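You operate a simulated robot arm through the tools that you are given. There is no shell and no other tool.

You run a simulated robot arm. Do the job below in one go: nothing can be reset, and whatever is moved stays where it is left.

Task
Scrape the glue film off the running press belt until its display shows 0 %.
Fine: use the service panel's keys; scraper on before you start; raise its load only till the film falls, too much tears the belt. Stop, then scraper off and the load knob back to its stop.

Only the result counts: the job must be done as asked and must still hold three seconds after the hand-in. Knocking over, shifting, dropping, spilling or breaking anything else fails it.

Robot
A 6-joint arm with a two-finger parallel gripper, fixed in place. Base frame: the origin is on the floor under the middle of its stand, x ahead of it, y to its left, z up. Lengths are in mm, angles in rad, forces in N, time in s.
It reaches about 1066 mm from its shoulder. Its first joint turns from -2.897 to 2.897 rad. Payload 3.91 kg.
The tool frame sits at the grasp point between the pads (the TCP): z along the fingers, y along the line on which they close. The tips reach 30 mm beyond it. Largest opening 110 mm; finger width 20, thickness 10; the body of the gripper, 48 by 112 mm, starts 55 mm behind the TCP.
Orientation is told as [roll, pitch, yaw] about the base's x, y, z axes, in that order, counted from this pose: with the fingers straight down and closing along the base's y, the tool's x points along the base's -x, its y along +y and its z along -z.

Tools
- The arm moves only by the tool apply_moves. Its argument "increments" is a list of rows, each a list of 7 numbers: the closure, from 0 (fully open) to 1 (shut), then the shift along the tool's x, y, z in mm, then the turn, a rotation vector about the tool's x, y, z in degrees. In form: [[grip, dx, dy, dz, wx, wy, wz], ...]. A call has 1 to 20 rows; each row shifts and turns the commanded pose from where the row before left it, along the tool's axes as they then stand. Rows are played at 5 a second. More than 50 mm and 0.15 rad between two rows, or a gripper value outside its range, and nothing of the call is played. Where a pose cannot be reached the arm comes as near as it can. A force on the tool above 40 N (or 10 N above the force at the start of the call, whichever is more), or a blocked arm, ends the call early, and 0.2 s more pass. Each finger travels about 153 mm/s and halts on what it meets, pressing with about 40 N; the grip force reading is that of the motor and also rises with nothing between the fingers. The clock runs only during rows and for 0.2 s after the last one: add rows that do not move to give the fingers time. The reply holds the time, the measured pose of the TCP, the force on the tool along the base axes, the opening and the grip force, in the units named above and with some noise, with the torque about the TCP (base axes, N m) and any sound that the robot's microphone picked up.
- Cameras (640 x 400 px; columns grow to the right, rows downward): "scene" is fixed at [220, 499.9, 1334.6]; the picture's right is [-0.34, -0.94, 0.00], its down [-0.51, 0.18, -0.84] and it looks along [0.79, -0.28, -0.54] (base axes); focal length 233 px, centre (320, 200). "wrist" rides on the gripper at [72, 17, -103] in the tool frame; the picture's right is [-0.23, 0.97, 0.00], its down [-0.76, -0.18, -0.62] and it looks along [-0.61, -0.14, 0.78] (tool axes); focal length 222 px, centre (320, 200). There is no depth. A picture from a camera that has moved, and an enlarged one, comes with that camera's place and axes in the base frame and with its lens.
- snapshot(camera): a new picture of that camera. No time passes.
- close_up(camera, box): a new picture of the part [left, top, right, bottom] of that camera's present view, enlarged. No time passes.
- finish_job(): hands the job in; it is judged then, once.

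Nothing tells you positions but the pictures and the camera data. Unless the task says otherwise, let go and move clear before handing in.

The tools are called as a command line: name --pt "numbers of a row" for each row, then --argument value for the rest, lists and objects as JSON in quotes. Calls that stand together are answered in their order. apply_moves: Moves the arm, as the interface text tells. Its arguments: {"type":"object","properties":{"increments":{"type":"array"}},"required":["increments"]} The other tools are called the same way: snapshot (camera) takes a picture; close_up (camera, box) takes an enlarged picture of a part of a camera's view; finish_job () hands the job in.

At the start:

```text
time: 0.0
tcp_pos: [489.8, 279.6, 1194.4]
ee_rot: [0.001, -0.002, 0.0]
wrist_force: [0.0, -0.1, 0.7]
ft_torque: [0.03, 0.04, 0.05]
opening: 110.0
grasp_force: 0.0
```

scene: 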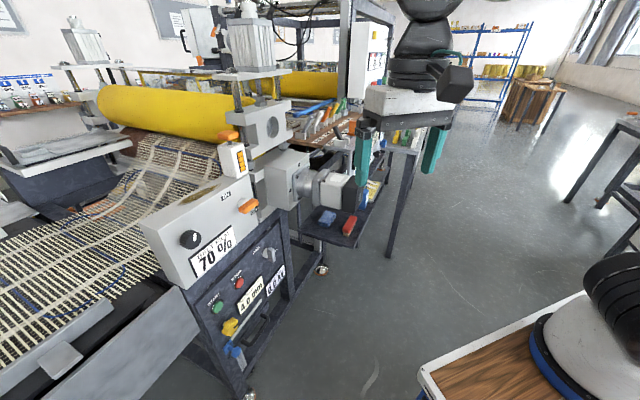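
wrist: 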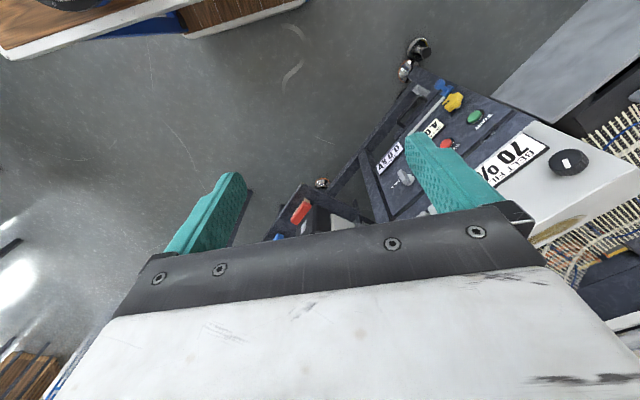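

I see a press machine with a service panel: a display at 70 %, keys, knobs, and a belt with film. I'll look closer at the panel before moving anything.

close_up --camera "scene" --box '[130, 120, 330, 245]'

close_up --camera "scene" --box '[180, 220, 320, 400]'

close_up --camera "wrist" --box '[340, 60, 640, 247]'

```text
3.20 times, centred on (230, 182) of scene
camera zoom: at [220.0, 499.9, 1334.6], right [-0.34, -0.94, 0.0], down [-0.51, 0.18, -0.84], along [0.79, -0.28, -0.54], focal length 747 px, centre (608, 256)
```

zoom: 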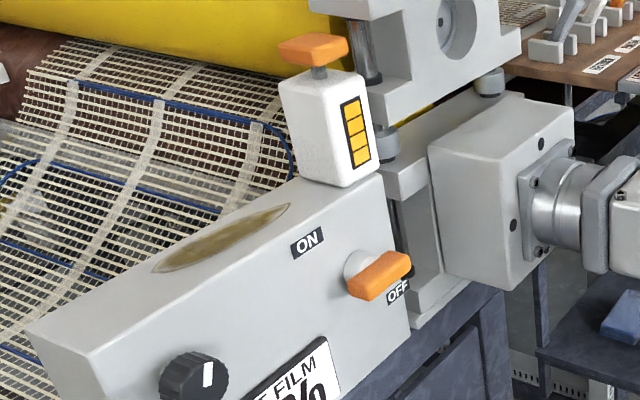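

```text
2.22 times, centred on (250, 310) of scene
camera zoom: at [220.0, 499.9, 1334.6], right [-0.34, -0.94, 0.0], down [-0.51, 0.18, -0.84], along [0.79, -0.28, -0.54], focal length 519 px, centre (476, -44)
```

zoom: 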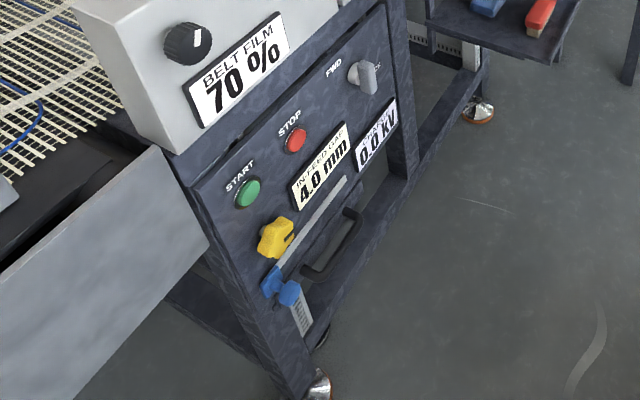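

```text
2.13 times, centred on (490, 154) of wrist
camera zoom: at [417.0, 295.4, 1295.6], right [0.23, 0.97, 0.0], down [0.76, -0.18, 0.62], along [0.61, -0.14, -0.78], focal length 474 px, centre (-43, 299)
```

zoom: 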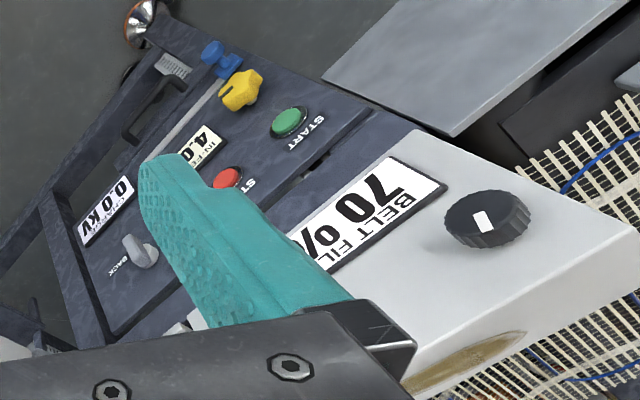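

The panel seems to be a vertical face turned about 40° from the base x axis: black knob near (678, 639, 987), START near (700, 648, 707), STOP near (757, 581, 715), orange ON/OFF lever near (787, 509, 974). I'll enlarge more of the view to identify the other controls.

close_up --camera "scene" --box '[60, 0, 260, 125]'

close_up --camera "scene" --box '[280, 0, 480, 125]'

close_up --camera "scene" --box '[140, 190, 300, 290]'

close_up --camera "scene" --box '[190, 280, 310, 355]'

close_up --camera "scene" --box '[210, 120, 290, 170]'

close_up --camera "scene" --box '[210, 170, 290, 220]'

```text
3.20 times, centred on (160, 62) of scene
camera zoom: at [220.0, 499.9, 1334.6], right [-0.34, -0.94, 0.0], down [-0.51, 0.18, -0.84], along [0.79, -0.28, -0.54], focal length 747 px, centre (832, 640)
```

zoom: 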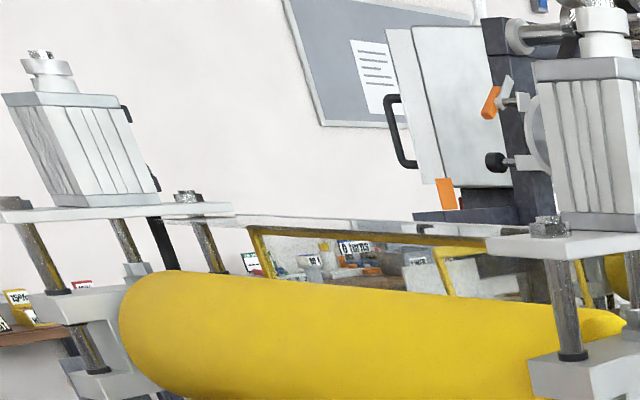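

```text
3.20 times, centred on (380, 62) of scene
camera zoom: at [220.0, 499.9, 1334.6], right [-0.34, -0.94, 0.0], down [-0.51, 0.18, -0.84], along [0.79, -0.28, -0.54], focal length 747 px, centre (128, 640)
```

zoom: 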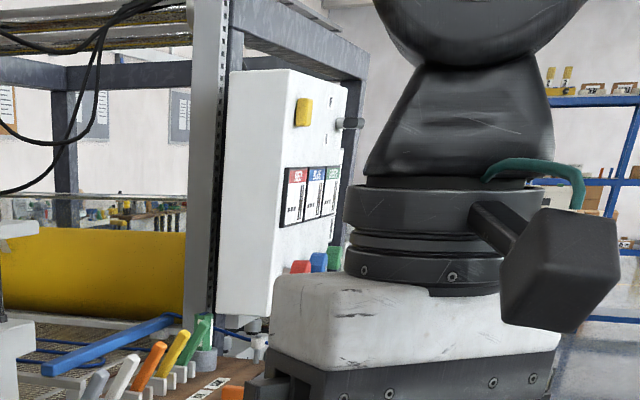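

```text
4.00 times, centred on (220, 240) of scene
camera zoom: at [220.0, 499.9, 1334.6], right [-0.34, -0.94, 0.0], down [-0.51, 0.18, -0.84], along [0.79, -0.28, -0.54], focal length 934 px, centre (720, 40)
```

zoom: 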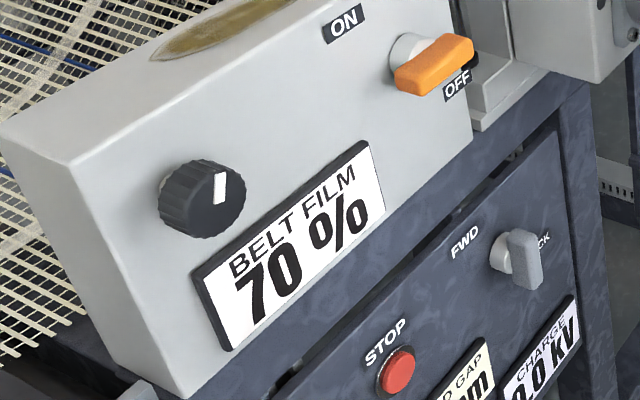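

```text
5.33 times, centred on (250, 318) of scene
camera zoom: at [220.0, 499.9, 1334.6], right [-0.34, -0.94, 0.0], down [-0.51, 0.18, -0.84], along [0.79, -0.28, -0.54], focal length 1245 px, centre (693, -427)
```

zoom: 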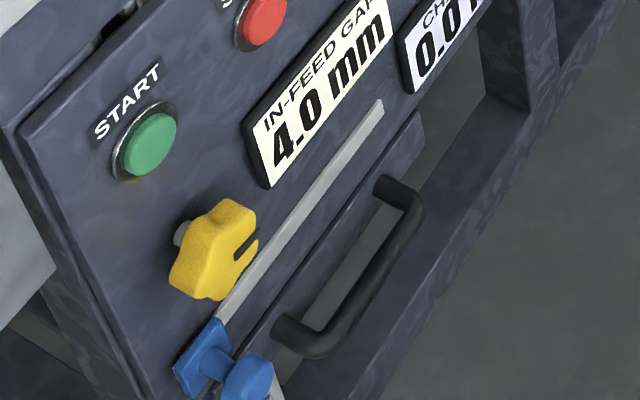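

```text
8.00 times, centred on (250, 145) of scene
camera zoom: at [220.0, 499.9, 1334.6], right [-0.34, -0.94, 0.0], down [-0.51, 0.18, -0.84], along [0.79, -0.28, -0.54], focal length 1867 px, centre (880, 640)
```

zoom: 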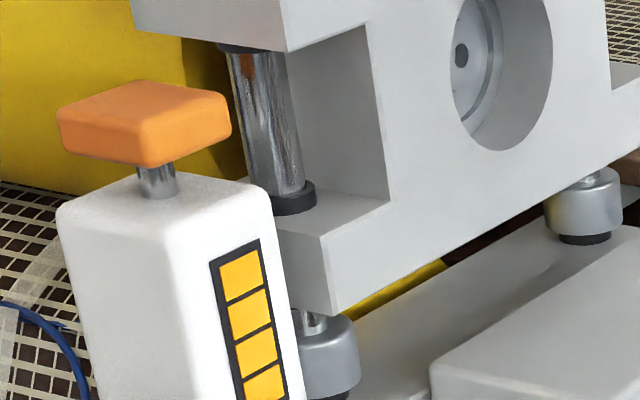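

```text
8.00 times, centred on (250, 195) of scene
camera zoom: at [220.0, 499.9, 1334.6], right [-0.34, -0.94, 0.0], down [-0.51, 0.18, -0.84], along [0.79, -0.28, -0.54], focal length 1867 px, centre (880, 240)
```

zoom: 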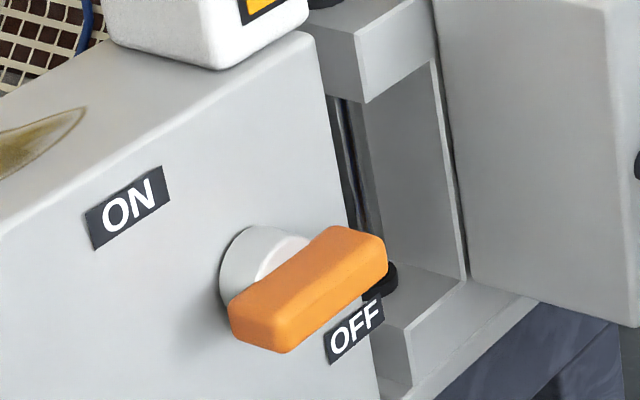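

The lever's bar sits on a hub between ON (upper left) and OFF (lower right), and the load knob is left of it above the "BELT FILM" display. I'll turn the tool to face the panel's heading (about 40° yaw) and look again.

apply_moves --pt "0 0 0 0 0 0 -8" --pt "0 0 0 0 0 0 -8" --pt "0 0 0 0 0 0 -8" --pt "0 0 0 0 0 0 -8" --pt "0 0 0 0 0 0 -8" --pt "0 0 0 0 0 0 0"

snapshot --camera "wrist"

snapshot --camera "scene"

```text
time: 1.4
tcp_pos: [489.6, 278.7, 1192.5]
ee_rot: [0.0, -0.001, 0.701]
wrist_force: [-0.8, 0.7, 0.4]
ft_torque: [-0.03, 0.02, 0.01]
opening: 110.2
grasp_force: 0.0
```

```text
taken
camera wrist: at [423.5, 244.6, 1295.7], right [-0.45, 0.89, 0.0], down [0.7, 0.35, 0.62], along [0.56, 0.28, -0.78], focal length 222 px, centre (320, 200)
```

wrist: 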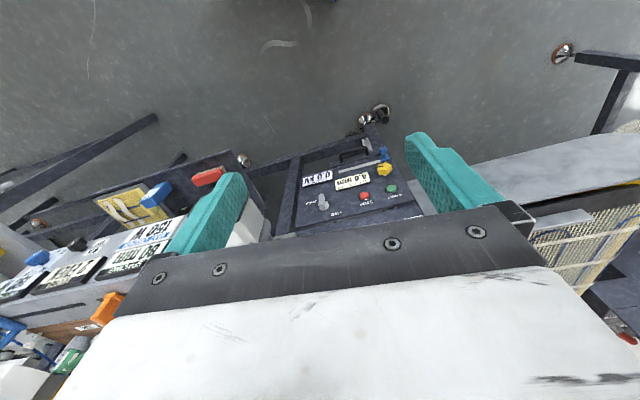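

```text
taken
```

scene: 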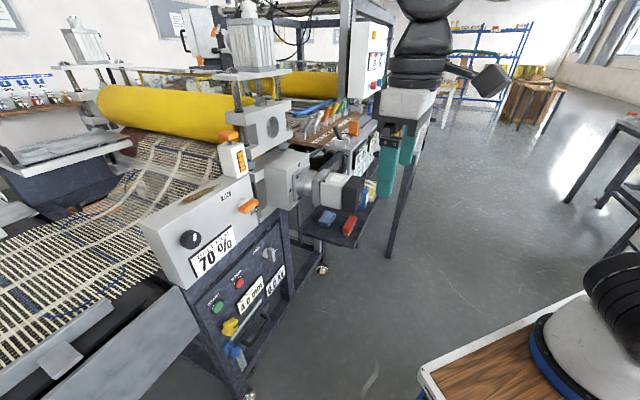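

The wrist view now looks along the panel normal (upside down). Next I'll pitch the tool up so the fingers point horizontally at the panel, staying well back from it.

apply_moves --pt "0 0 0 0 0 -8 0" --pt "0 0 0 0 0 -8 0" --pt "0 0 0 0 0 -8 0" --pt "0 0 0 0 0 -8 0" --pt "0 0 0 0 0 -8 0" --pt "0 0 0 0 0 0 0"

snapshot --camera "wrist"

snapshot --camera "scene"

```text
time: 2.8
tcp_pos: [488.9, 278.8, 1192.8]
ee_rot: [0.0, -0.7, 0.698]
wrist_force: [1.0, -0.1, 0.3]
ft_torque: [0.0, 0.02, 0.0]
opening: 109.7
grasp_force: 0.1
```

```text
taken
camera wrist: at [385.1, 213.2, 1224.6], right [-0.49, 0.86, 0.15], down [0.25, -0.02, 0.97], along [0.83, 0.51, -0.21], focal length 222 px, centre (320, 200)
```

wrist: 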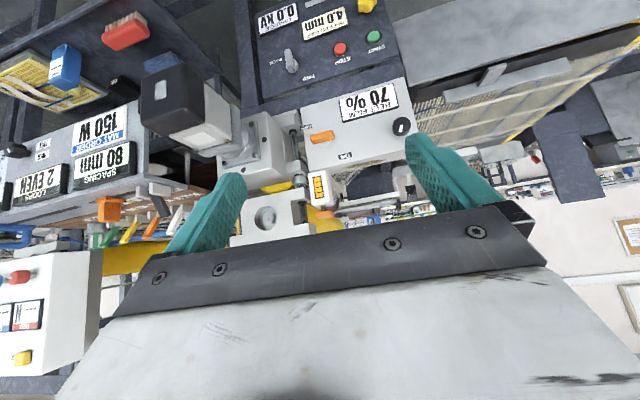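

```text
taken
```

scene: 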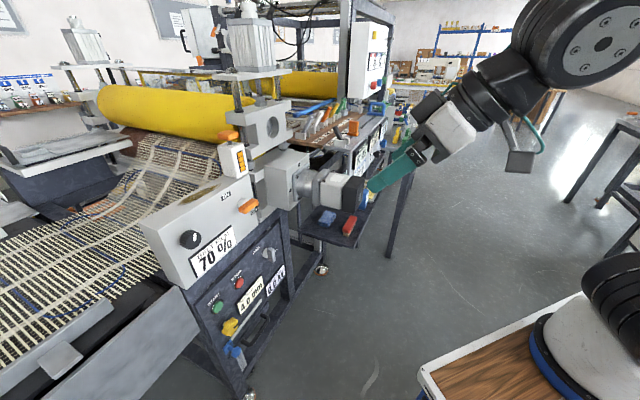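

The wrist camera now sees the panel face-on, upside down. I'll enlarge it to read the lever and knob states.

close_up --camera "wrist" --box '[290, 60, 430, 220]'

close_up --camera "wrist" --box '[240, 0, 400, 100]'

close_up --camera "wrist" --box '[0, 0, 250, 200]'

```text
2.50 times, centred on (360, 140) of wrist
camera zoom: at [385.1, 213.2, 1224.6], right [-0.49, 0.86, 0.15], down [0.25, -0.02, 0.97], along [0.83, 0.51, -0.21], focal length 555 px, centre (220, 350)
```

zoom: 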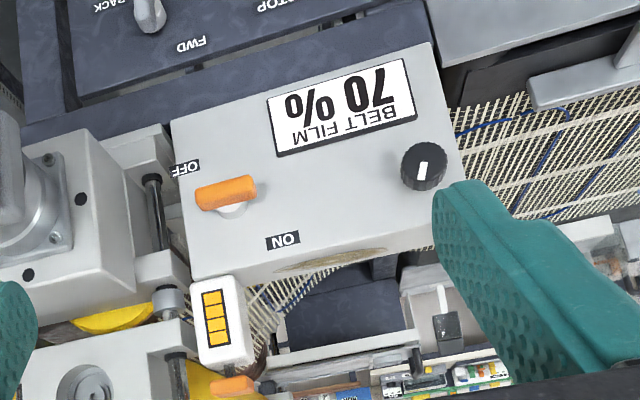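

```text
4.00 times, centred on (320, 50) of wrist
camera zoom: at [385.1, 213.2, 1224.6], right [-0.49, 0.86, 0.15], down [0.25, -0.02, 0.97], along [0.83, 0.51, -0.21], focal length 888 px, centre (320, 800)
```

zoom: 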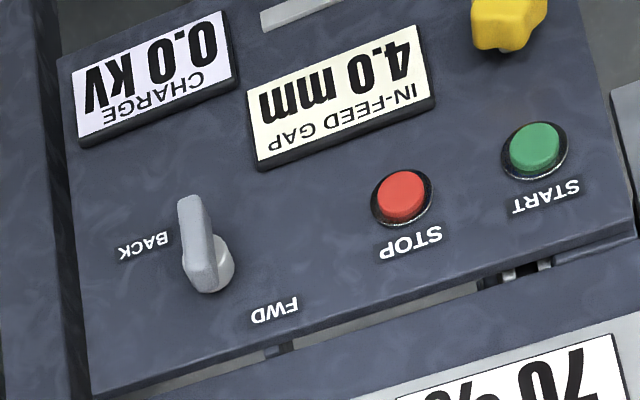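

```text
2.00 times, centred on (125, 100) of wrist
camera zoom: at [385.1, 213.2, 1224.6], right [-0.49, 0.86, 0.15], down [0.25, -0.02, 0.97], along [0.83, 0.51, -0.21], focal length 444 px, centre (710, 400)
```

zoom: 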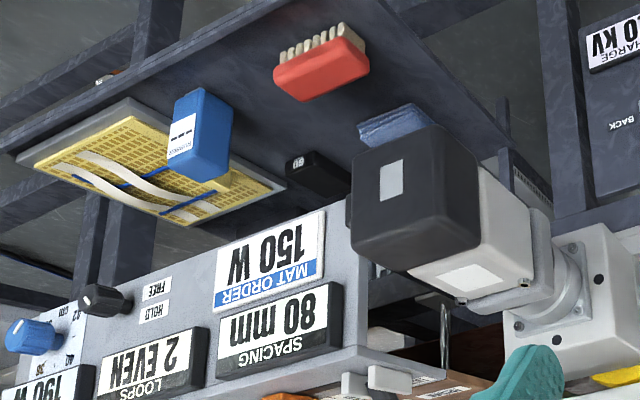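

The lever bar is horizontal (OFF), with ON at its upper left. I'll zoom on the lever and the knob once more.

close_up --camera "wrist" --box '[296, 115, 346, 165]'

close_up --camera "wrist" --box '[370, 100, 430, 150]'

close_up --camera "scene" --box '[228, 185, 268, 215]'

close_up --camera "scene" --box '[170, 220, 220, 255]'

```text
8.00 times, centred on (321, 140) of wrist
camera zoom: at [385.1, 213.2, 1224.6], right [-0.49, 0.86, 0.15], down [0.25, -0.02, 0.97], along [0.83, 0.51, -0.21], focal length 1777 px, centre (312, 680)
```

zoom: 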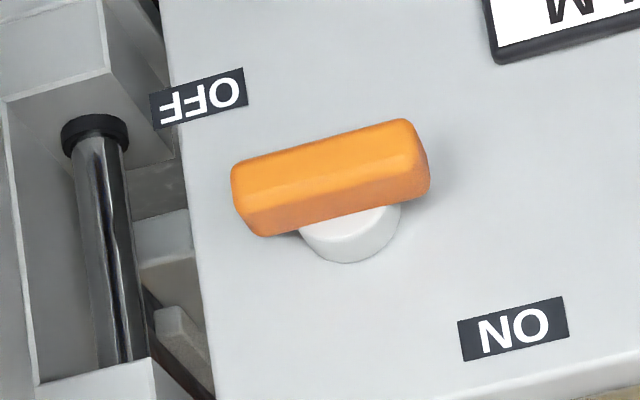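

```text
8.00 times, centred on (400, 125) of wrist
camera zoom: at [385.1, 213.2, 1224.6], right [-0.49, 0.86, 0.15], down [0.25, -0.02, 0.97], along [0.83, 0.51, -0.21], focal length 1777 px, centre (-320, 800)
```

zoom: 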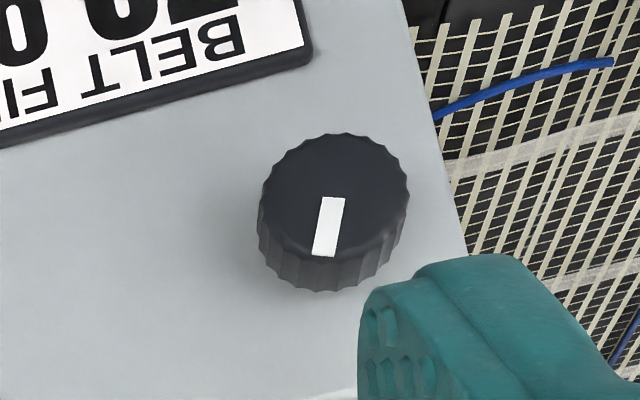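

```text
13.33 times, centred on (248, 200) of scene
camera zoom: at [220.0, 499.9, 1334.6], right [-0.34, -0.94, 0.0], down [-0.51, 0.18, -0.84], along [0.79, -0.28, -0.54], focal length 3112 px, centre (1280, 200)
```

zoom: 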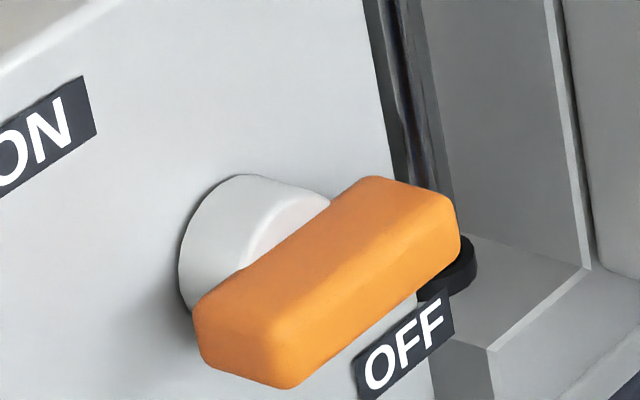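

```text
11.43 times, centred on (195, 238) of scene
camera zoom: at [220.0, 499.9, 1334.6], right [-0.34, -0.94, 0.0], down [-0.51, 0.18, -0.84], along [0.79, -0.28, -0.54], focal length 2668 px, centre (1749, -229)
```

zoom: 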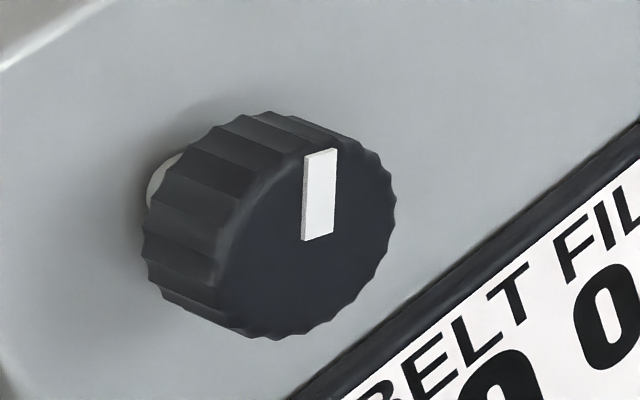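

The lever is a symmetric bar on a hub, the knob's white mark points straight up. I'll finish levelling the tool so the fingers point squarely at the panel, still about 370 mm away.

apply_moves --pt "0 0 0 0 0 -8 0" --pt "0 0 0 0 0 -8 0" --pt "0 0 0 0 0 -8 0" --pt "0 0 0 0 0 -8 0" --pt "0 0 0 0 0 -8 0" --pt "0 0 0 0 0 -8 0" --pt "0 0 0 0 0 -2 0" --pt "0 0 0 0 0 0 0"

snapshot --camera "wrist"

snapshot --camera "scene"

```text
time: 4.6
tcp_pos: [510.0, 316.4, 1236.0]
ee_rot: [2.894, -1.569, -2.195]
wrist_force: [0.5, 0.2, -0.5]
ft_torque: [0.0, 0.0, 0.03]
opening: 110.1
grasp_force: 0.3
out of reach, approached as far as the arm can: row 4, 5, 6, 7
```

```text
taken
camera wrist: at [419.6, 262.7, 1162.8], right [-0.63, 0.75, 0.23], down [-0.36, -0.54, 0.76], along [0.69, 0.39, 0.61], focal length 222 px, centre (320, 200)
```

wrist: 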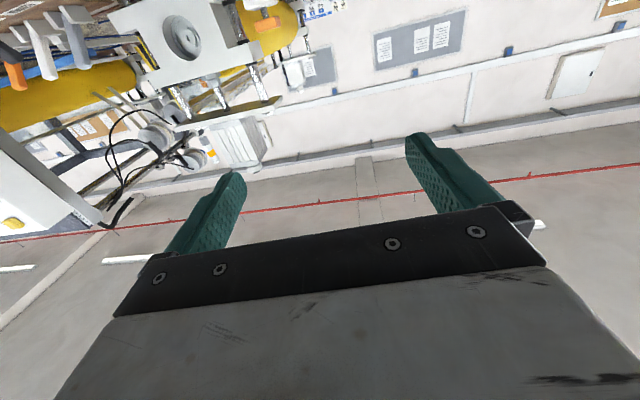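

```text
taken
```

scene: 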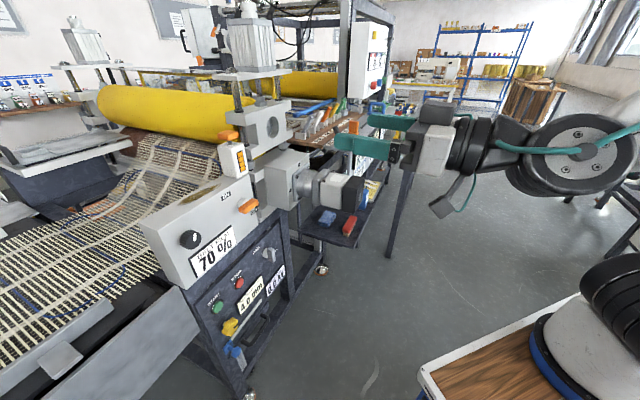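

The arm couldn't level the tool that close to its base, so I'll move the commanded pose forward and down, where it should be reachable, still about 190 mm clear of the panel face.

apply_moves --pt "0 20 0 30 0 0 0" --pt "0 20 0 30 0 0 0" --pt "0 20 0 30 0 0 0" --pt "0 20 0 30 0 0 0" --pt "0 20 0 30 0 0 0" --pt "0 0 0 0 0 0 0" --pt "0 0 0 0 0 0 0"

snapshot --camera "wrist"

snapshot --camera "scene"

```text
time: 6.2
tcp_pos: [625.0, 412.6, 1134.8]
ee_rot: [3.087, -1.569, -2.392]
wrist_force: [0.5, -0.2, 0.0]
ft_torque: [-0.03, 0.02, -0.01]
opening: 110.3
grasp_force: 0.0
```

```text
taken
camera wrist: at [536.1, 358.5, 1061.4], right [-0.63, 0.75, 0.23], down [-0.36, -0.54, 0.76], along [0.69, 0.39, 0.61], focal length 222 px, centre (320, 200)
```

wrist: 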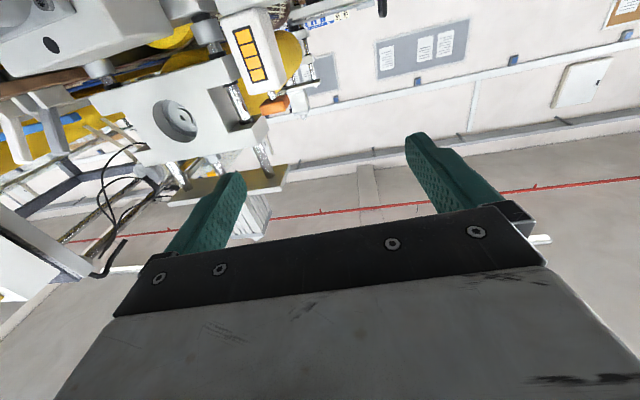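

```text
taken
```

scene: 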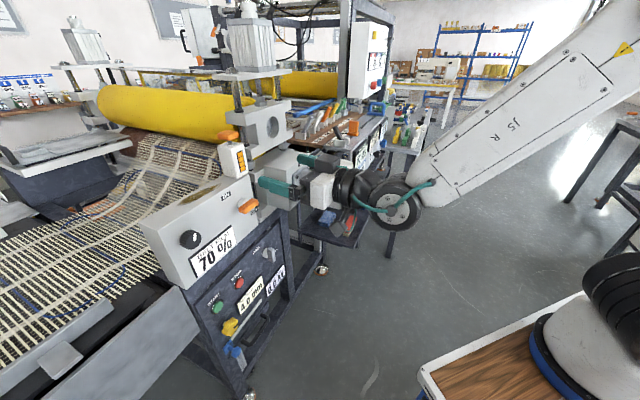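

The levelled pose was reached. From the pictures I get the lever's hub at about (790, 496, 965) and the knob's front at about (665, 627, 987), with the face about 960 mm out along the panel normal. I'll go down level with the lever, staying about 95 mm short of it.

apply_moves --pt "0 28 -7 8 0 0 0" --pt "0 28 -7 8 0 0 0" --pt "0 28 -7 8 0 0 0" --pt "0 28 -7 8 0 0 0" --pt "0 28 -7 8 0 0 0" --pt "0 29.8 -7.4 8 0 0 0" --pt "0 0 0 0 0 0 0"

snapshot --camera "wrist"

snapshot --camera "scene"

```text
time: 7.8
tcp_pos: [646.9, 456.8, 997.6]
ee_rot: [-1.492, -1.543, 2.183]
wrist_force: [-0.4, 0.1, -0.3]
ft_torque: [0.0, -0.05, -0.01]
opening: 110.0
grasp_force: 0.0
out of reach, approached as far as the arm can: row 1, 2, 3, 4, 5, 6
```

```text
taken
camera wrist: at [557.8, 401.9, 923.9], right [-0.62, 0.76, 0.2], down [-0.38, -0.52, 0.77], along [0.68, 0.4, 0.61], focal length 222 px, centre (320, 200)
```

wrist: 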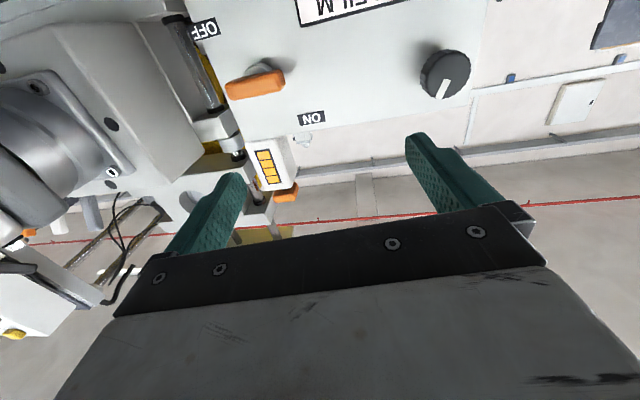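

```text
taken
```

scene: 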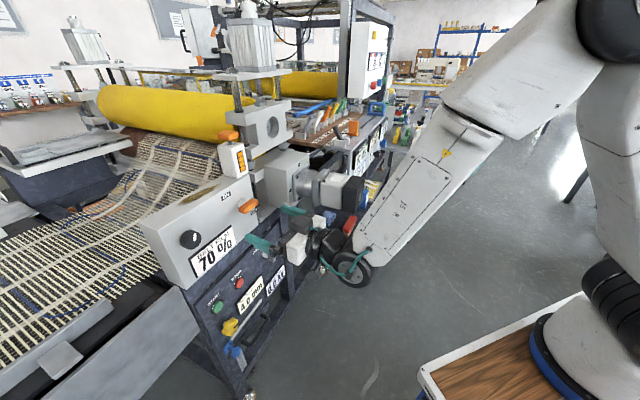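

The arm stopped at a reach limit: the TCP sits about 60 mm left of and 30 mm above where I aimed. I'll test which directions it can move by going a little forward, which is clear.

apply_moves --pt "0 0 0 20 0 0 0" --pt "0 0 0 20 0 0 0" --pt "0 0 0 0 0 0 0"

```text
time: 8.6
tcp_pos: [674.4, 490.0, 1001.7]
ee_rot: [-1.468, -1.562, 2.16]
wrist_force: [-0.3, 1.0, 0.8]
ft_torque: [-0.02, 0.01, 0.01]
opening: 110.2
grasp_force: 0.0
out of reach, approached as far as the arm can: row 1
```

apply_moves --pt "0 0 -20 0 0 0 0" --pt "0 0 -20 0 0 0 0" --pt "0 0 0 0 0 0 0"

snapshot --camera "wrist"

snapshot --camera "scene"

```text
time: 9.4
tcp_pos: [677.1, 481.5, 1008.9]
ee_rot: [-1.351, -1.563, 2.031]
wrist_force: [0.7, -0.1, -1.3]
ft_torque: [-0.01, 0.02, 0.02]
opening: 110.0
grasp_force: 0.0
out of reach, approached as far as the arm can: row 1, 2
```

```text
taken
camera wrist: at [586.9, 428.8, 936.4], right [-0.61, 0.76, 0.22], down [-0.37, -0.53, 0.76], along [0.69, 0.39, 0.61], focal length 222 px, centre (320, 200)
```

wrist: 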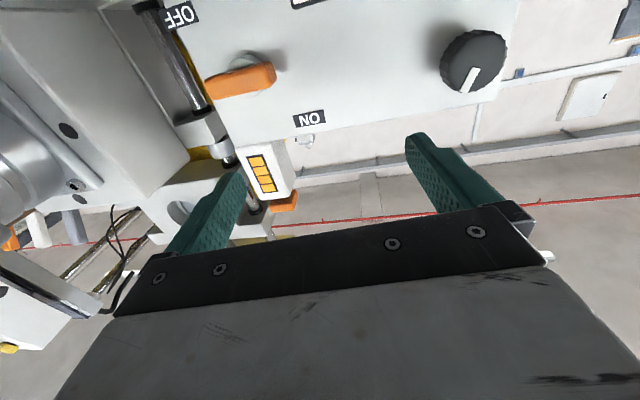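

```text
taken
```

scene: 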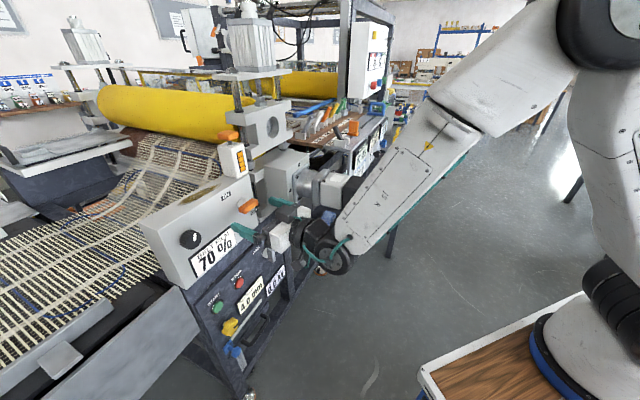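

Forward is free and sideways/down is what binds, which fits a wrist-bend limit that eases further out. I'll advance a little (fingertips still about 30 mm short of the knob and lever) and then go right.

apply_moves --pt "0 0 0 15 0 0 0" --pt "0 0 0 15 0 0 0" --pt "0 0 -15 0 0 0 0" --pt "0 0 -15 0 0 0 0" --pt "0 0 0 0 0 0 0"

```text
time: 10.6
tcp_pos: [693.3, 500.5, 1011.9]
ee_rot: [1.469, -1.568, -0.783]
wrist_force: [0.2, 0.3, -0.7]
ft_torque: [0.0, -0.02, 0.0]
opening: 110.1
grasp_force: 0.0
out of reach, approached as far as the arm can: row 1, 2, 3, 4
```

Still no rightward travel, so it may be a wrist yaw/roll limit instead. I'll test by yawing the tool slightly right while standing clear.

apply_moves --pt "0 0 0 -10 0 0 0" --pt "0 0 0 -10 4 0 0" --pt "0 0 0 0 4 0 0" --pt "0 0 0 0 0 0 0"

snapshot --camera "wrist"

close_up --camera "scene" --box '[220, 0, 640, 400]'

```text
time: 11.6
tcp_pos: [675.4, 488.5, 1012.3]
ee_rot: [3.057, -1.568, -2.499]
wrist_force: [-0.9, -0.5, -0.2]
ft_torque: [0.01, 0.0, 0.04]
opening: 110.1
grasp_force: 0.1
```

```text
taken
camera wrist: at [579.9, 448.1, 938.8], right [-0.52, 0.83, 0.23], down [-0.44, -0.48, 0.76], along [0.74, 0.29, 0.61], focal length 222 px, centre (320, 200)
```

wrist: 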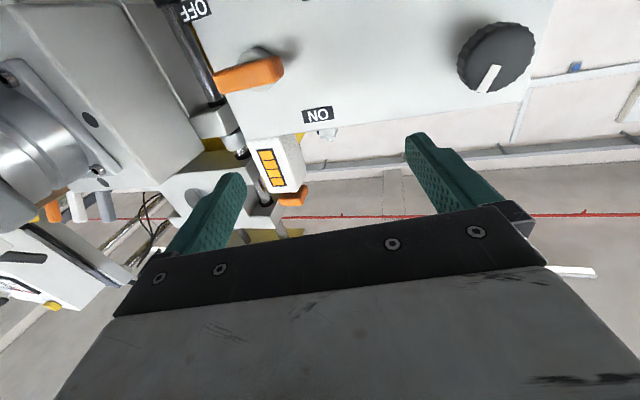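

```text
1.00 times, centred on (430, 200) of scene (not enlarged: the box is as wide or as high as the picture)
camera zoom: at [220.0, 499.9, 1334.6], right [-0.34, -0.94, 0.0], down [-0.51, 0.18, -0.84], along [0.79, -0.28, -0.54], focal length 233 px, centre (210, 200)
```

zoom: 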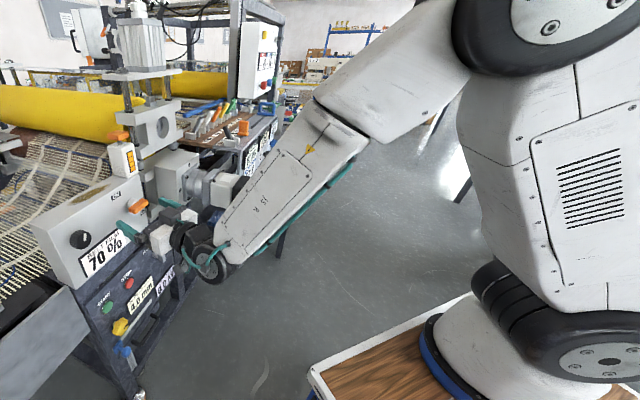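

Yawing 8° right cleared the warning, so a wrist roll limit is involved. I'll test whether rolling the tool about its own axis toward the lever grip (fingers closing vertically) is reachable.

apply_moves --pt "0 0 0 0 0 0 8" --pt "0 0 0 0 0 0 8" --pt "0 0 0 0 0 0 8" --pt "0 0 0 0 0 0 0"

```text
time: 12.6
tcp_pos: [652.9, 557.1, 1087.4]
ee_rot: [1.464, -1.212, -0.969]
wrist_force: [-0.3, 0.9, 0.3]
ft_torque: [0.01, 0.02, 0.01]
opening: 109.9
grasp_force: 0.1
out of reach, approached as far as the arm can: row 1, 2, 3
```

Rolling that way hits the limit and the arm drifted up and left, so the tool must roll the other way. I'll get the exact present orientation from the wrist camera data.

snapshot --camera "wrist"

snapshot --camera "scene"

```text
taken
camera wrist: at [541.5, 542.4, 1029.8], right [-0.38, 0.74, 0.55], down [-0.32, -0.67, 0.67], along [0.87, 0.09, 0.49], focal length 222 px, centre (320, 200)
```

wrist: 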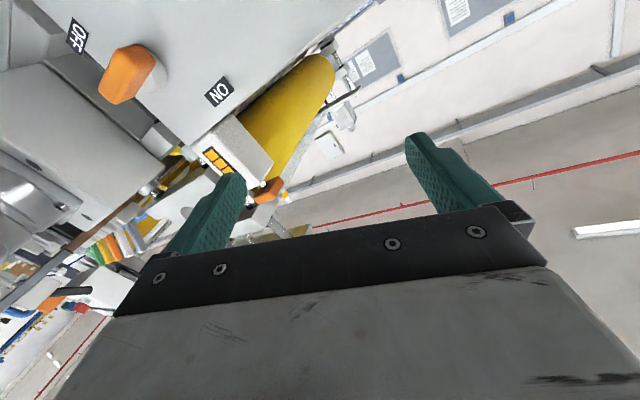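

```text
taken
```

scene: 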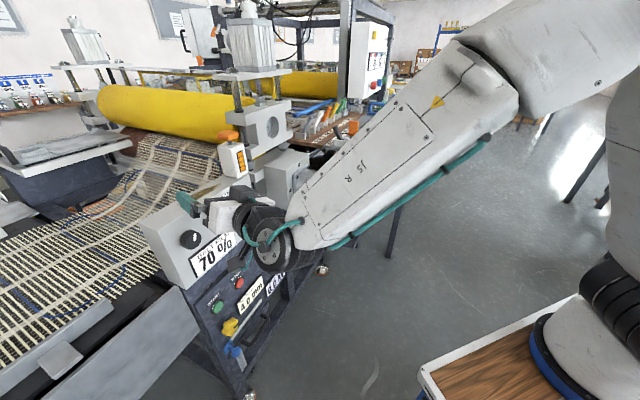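

The tool can only roll the other way, which also puts the camera on top – better for viewing. I'll back off 60 mm and roll the tool through toward the camera-up pose.

apply_moves --pt "0 0 0 -30 0 0 -4" --pt "0 0 0 -30 0 0 -8" --pt "0 0 0 0 0 0 -8" --pt "0 0 0 0 0 0 -8" --pt "0 0 0 0 0 0 -8" --pt "0 0 0 0 0 0 -8" --pt "0 0 0 0 0 0 -8" --pt "0 0 0 0 0 0 -8" --pt "0 0 0 0 0 0 -8" --pt "0 0 0 0 0 0 -8" --pt "0 0 0 0 0 0 0"

snapshot --camera "wrist"

```text
time: 15.0
tcp_pos: [602.2, 527.2, 1087.4]
ee_rot: [-1.547, -0.623, 2.084]
wrist_force: [0.6, 0.2, 0.2]
ft_torque: [0.03, 0.02, 0.0]
opening: 110.0
grasp_force: 0.1
```

```text
taken
camera wrist: at [537.0, 432.2, 1034.2], right [-0.39, 0.64, -0.66], down [-0.79, 0.14, 0.6], along [0.48, 0.75, 0.45], focal length 222 px, centre (320, 200)
```

wrist: 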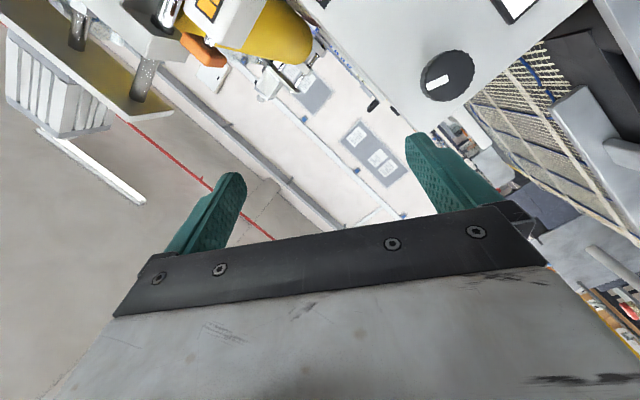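

No limit in this direction. I'll keep rolling to bring the camera on top.

apply_moves --pt "0 0 0 0 0 0 -8" --pt "0 0 0 0 0 0 -8" --pt "0 0 0 0 0 0 -8" --pt "0 0 0 0 0 0 -8" --pt "0 0 0 0 0 0 -8" --pt "0 0 0 0 0 0 -8" --pt "0 0 0 0 0 0 -8" --pt "0 0 0 0 0 0 -8" --pt "0 0 0 0 0 0 -8" --pt "0 0 0 0 0 0 -8" --pt "0 0 0 0 0 0 -8" --pt "0 0 0 0 0 0 -8" --pt "0 0 0 0 0 0 -8" --pt "0 0 0 0 0 0 -8" --pt "0 0 0 0 0 0 -8" --pt "0 0 0 0 0 0 -5" --pt "0 0 0 0 0 0 0"

snapshot --camera "wrist"

snapshot --camera "scene"

```text
time: 18.6
tcp_pos: [600.6, 528.2, 1088.7]
ee_rot: [-0.587, 1.549, 3.082]
wrist_force: [0.2, 0.7, 0.3]
ft_torque: [-0.01, 0.0, 0.01]
opening: 110.2
grasp_force: 0.0
```

```text
taken
camera wrist: at [523.3, 460.6, 1162.7], right [0.48, -0.84, -0.24], down [-0.65, -0.16, -0.75], along [0.59, 0.52, -0.62], focal length 222 px, centre (320, 200)
```

wrist: 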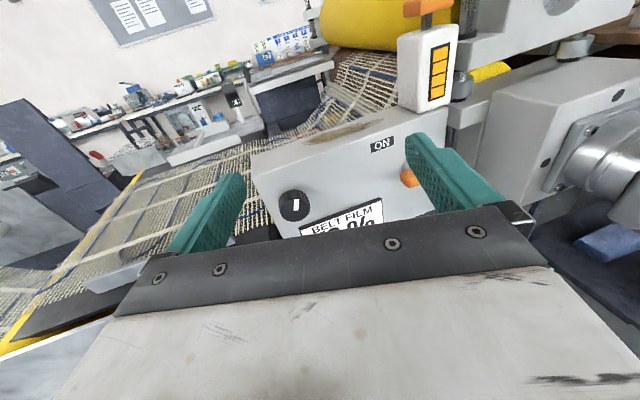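

```text
taken
```

scene: 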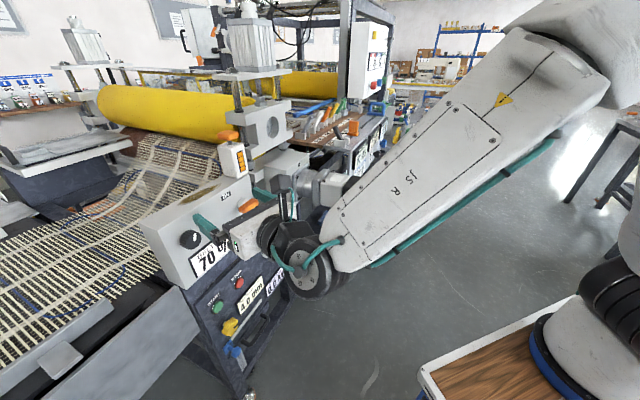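

The camera is now on top and the view upright. I'll correct the yaw to 40° and slide right toward the lever, keeping 120 mm off the face.

apply_moves --pt "0 0 0 0 5 0.5 0" --pt "0 0 0 0 4.7 0.5 0" --pt "0 -8 20 0 0 0 0" --pt "0 -8 20 0 0 0 0" --pt "0 -8 20 0 0 0 0" --pt "0 -8 20 0 0 0 0" --pt "0 -8 20 0 0 0 0" --pt "0 -8 20 0 0 0 0" --pt "0 -8 20 0 0 0 0" --pt "0 0 0 0 0 0 0"

snapshot --camera "wrist"

snapshot --camera "scene"

```text
time: 20.8
tcp_pos: [656.9, 450.6, 1037.6]
ee_rot: [-1.506, 1.555, 2.314]
wrist_force: [-0.3, -0.2, -0.1]
ft_torque: [0.02, -0.01, 0.0]
opening: 110.1
grasp_force: 0.0
out of reach, approached as far as the arm can: row 7, 8, 9
```

```text
taken
camera wrist: at [588.1, 370.9, 1109.3], right [0.61, -0.76, -0.24], down [-0.6, -0.24, -0.76], along [0.51, 0.61, -0.61], focal length 222 px, centre (320, 200)
```

wrist: 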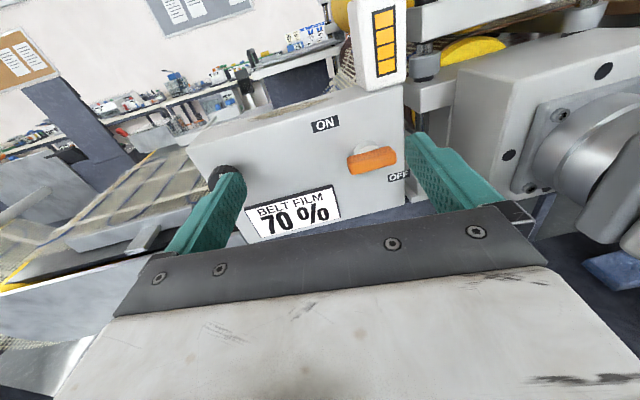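

```text
taken
```

scene: 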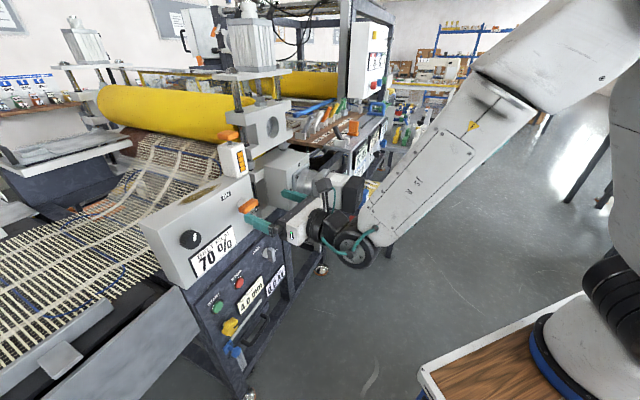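

There's a yaw limit relative to the arm's azimuth (about +4.5°), so near the lever I'll use a slightly smaller yaw. First I'll check the gearbox clearance on the right with close-ups.

close_up --camera "wrist" --box '[300, 0, 640, 250]'

close_up --camera "scene" --box '[220, 110, 380, 230]'

```text
1.60 times, centred on (470, 125) of wrist
camera zoom: at [588.1, 370.9, 1109.3], right [0.61, -0.76, -0.24], down [-0.6, -0.24, -0.76], along [0.51, 0.61, -0.61], focal length 355 px, centre (80, 320)
```

zoom: 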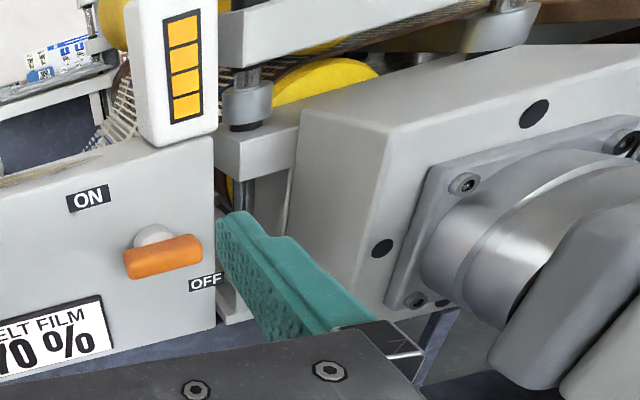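

```text
3.33 times, centred on (300, 170) of scene
camera zoom: at [220.0, 499.9, 1334.6], right [-0.34, -0.94, 0.0], down [-0.51, 0.18, -0.84], along [0.79, -0.28, -0.54], focal length 778 px, centre (387, 300)
```

zoom: 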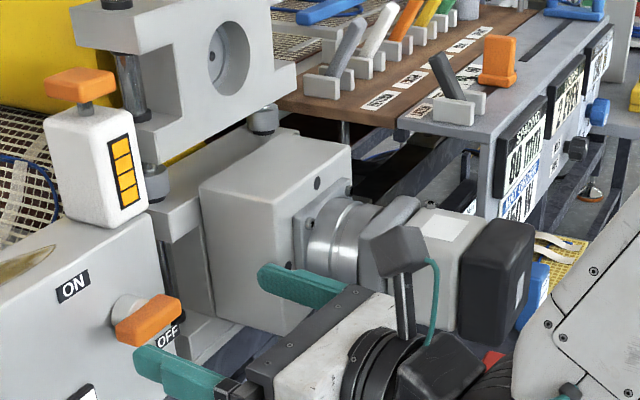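

The gearbox's left face is about 100 mm right of the lever, so there is room. I'll yaw to about 32°, close the fingers and bring the tips to just in front of and below the lever's right end.

apply_moves --pt "1 0 0 0 -7 0 0" --pt "1 -18.4 9.6 17.9 0 0 0" --pt "1 -18.4 9.6 17.9 0 0 0" --pt "1 -18.4 9.6 17.9 0 0 0" --pt "1 -18.4 9.6 17.9 0 0 0" --pt "1 -18.4 9.6 17.9 0 0 0" --pt "1 0 0 0 0 0 0" --pt "1 0 0 0 0 0 0"

snapshot --camera "wrist"

snapshot --camera "scene"

```text
time: 22.6
tcp_pos: [755.7, 459.4, 944.3]
ee_rot: [-1.481, 1.555, 2.231]
wrist_force: [-0.2, 0.2, 0.4]
ft_torque: [0.03, -0.03, 0.01]
opening: 0.0
grasp_force: 37.4
```

```text
taken
camera wrist: at [678.9, 389.4, 1017.0], right [0.52, -0.82, -0.24], down [-0.63, -0.18, -0.76], along [0.58, 0.55, -0.61], focal length 222 px, centre (320, 200)
```

wrist: 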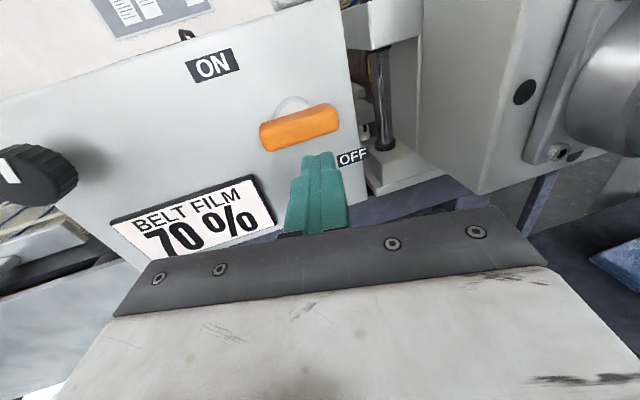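

```text
taken
```

scene: 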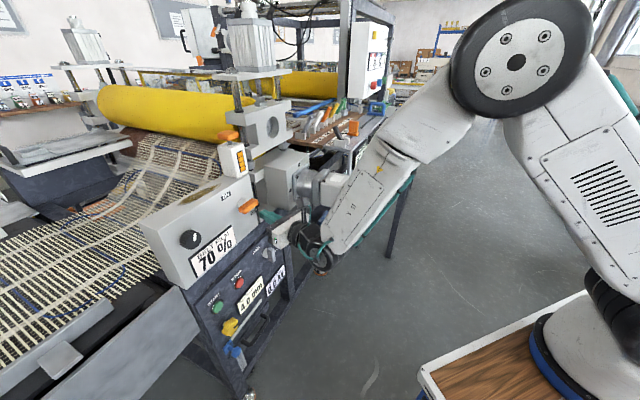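

The closed fingertips are now just in front and below the lever. I'll zoom in to check the alignment before going in under its right end.

close_up --camera "wrist" --box '[230, 70, 390, 250]'

close_up --camera "scene" --box '[225, 180, 305, 240]'

```text
2.22 times, centred on (310, 160) of wrist
camera zoom: at [678.9, 389.4, 1017.0], right [0.52, -0.82, -0.24], down [-0.63, -0.18, -0.76], along [0.58, 0.55, -0.61], focal length 494 px, centre (342, 289)
```

zoom: 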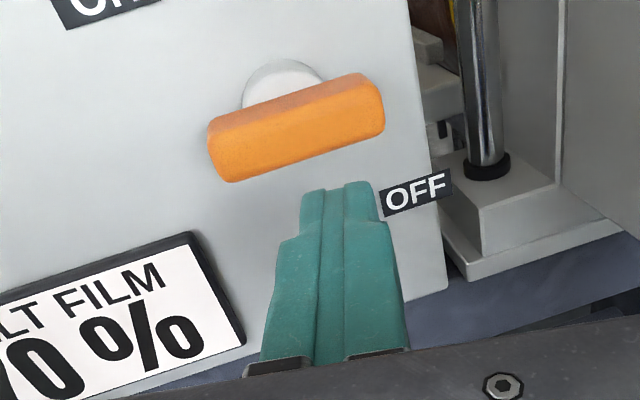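

```text
6.67 times, centred on (265, 210) of scene
camera zoom: at [220.0, 499.9, 1334.6], right [-0.34, -0.94, 0.0], down [-0.51, 0.18, -0.84], along [0.79, -0.28, -0.54], focal length 1556 px, centre (687, 133)
```

zoom: 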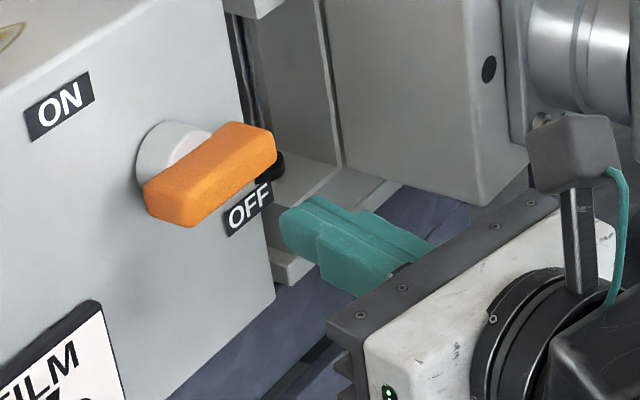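

Alignment is good: the tips sit a few millimetres below the bar's underside. I'll lower slightly, shift right 5 mm and slide in under the right end, then look again.

apply_moves --pt "1 -5 5 0 0 0 0" --pt "1 0 0 12 0 0 0" --pt "1 0 0 12 0 0 0" --pt "1 0 0 11 0 0 0" --pt "1 0 0 0 0 0 0"

close_up --camera "wrist" --box '[230, 50, 390, 230]'

close_up --camera "scene" --box '[225, 180, 305, 240]'

```text
time: 23.8
tcp_pos: [784.5, 479.9, 939.8]
ee_rot: [-1.384, 1.554, 2.321]
wrist_force: [0.2, 0.0, -0.6]
ft_torque: [-0.02, -0.01, 0.04]
opening: 0.0
grasp_force: 37.5
out of reach, approached as far as the arm can: row 2
```

```text
2.22 times, centred on (310, 140) of wrist
camera zoom: at [707.3, 409.0, 1011.4], right [0.52, -0.82, -0.24], down [-0.63, -0.17, -0.76], along [0.58, 0.54, -0.61], focal length 494 px, centre (342, 333)
```

zoom: 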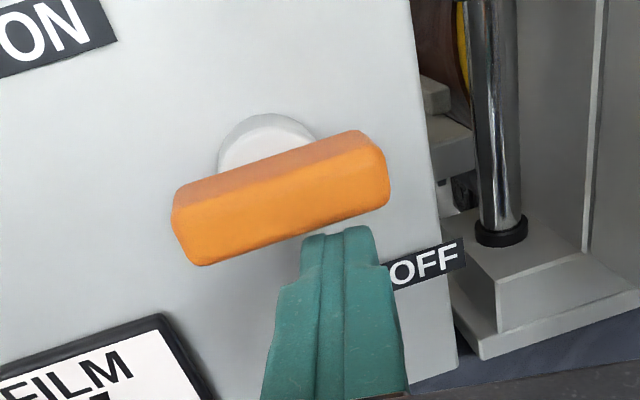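

```text
6.67 times, centred on (265, 210) of scene
camera zoom: at [220.0, 499.9, 1334.6], right [-0.34, -0.94, 0.0], down [-0.51, 0.18, -0.84], along [0.79, -0.28, -0.54], focal length 1556 px, centre (687, 133)
```

zoom: 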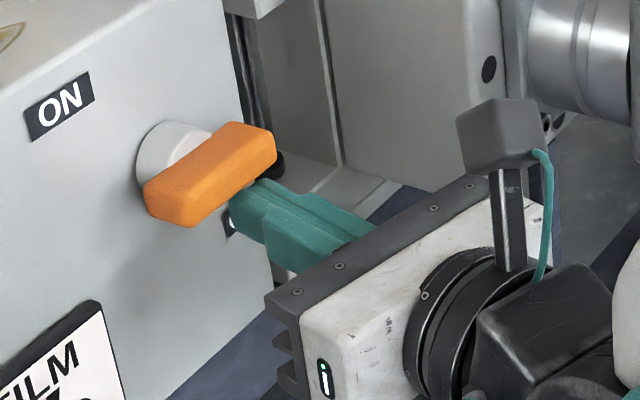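

The tips are in under the bar without contact. I'll move 8 mm further right for leverage and lift in small steps, watching the force.

apply_moves --pt "1 0 8 0 0 0 0" --pt "1 5 0 0 0 0 0" --pt "1 5 0 0 0 0 0" --pt "1 5 0 0 0 0 0" --pt "1 0 0 0 0 0 0"

close_up --camera "wrist" --box '[230, 50, 390, 230]'

```text
time: 24.7
tcp_pos: [782.2, 477.8, 941.6]
ee_rot: [-0.591, 1.548, 3.116]
wrist_force: [-0.1, -0.9, -9.0]
ft_torque: [-0.14, 0.16, 0.08]
opening: 0.0
grasp_force: 37.6
out of reach, approached as far as the arm can: row 1
stopped in row 4: the force on the tool passed its limit at 45 N (the readings are from after the stop); the commanded pose is now the measured one
```

```text
2.22 times, centred on (310, 140) of wrist
camera zoom: at [706.7, 407.5, 1015.5], right [0.51, -0.82, -0.24], down [-0.64, -0.18, -0.75], along [0.57, 0.54, -0.62], focal length 494 px, centre (342, 333)
```

zoom: 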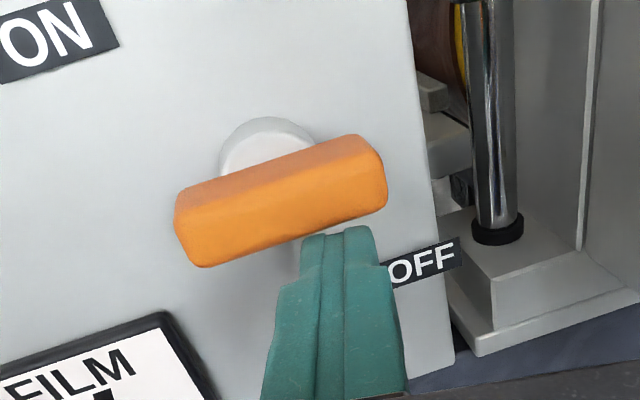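

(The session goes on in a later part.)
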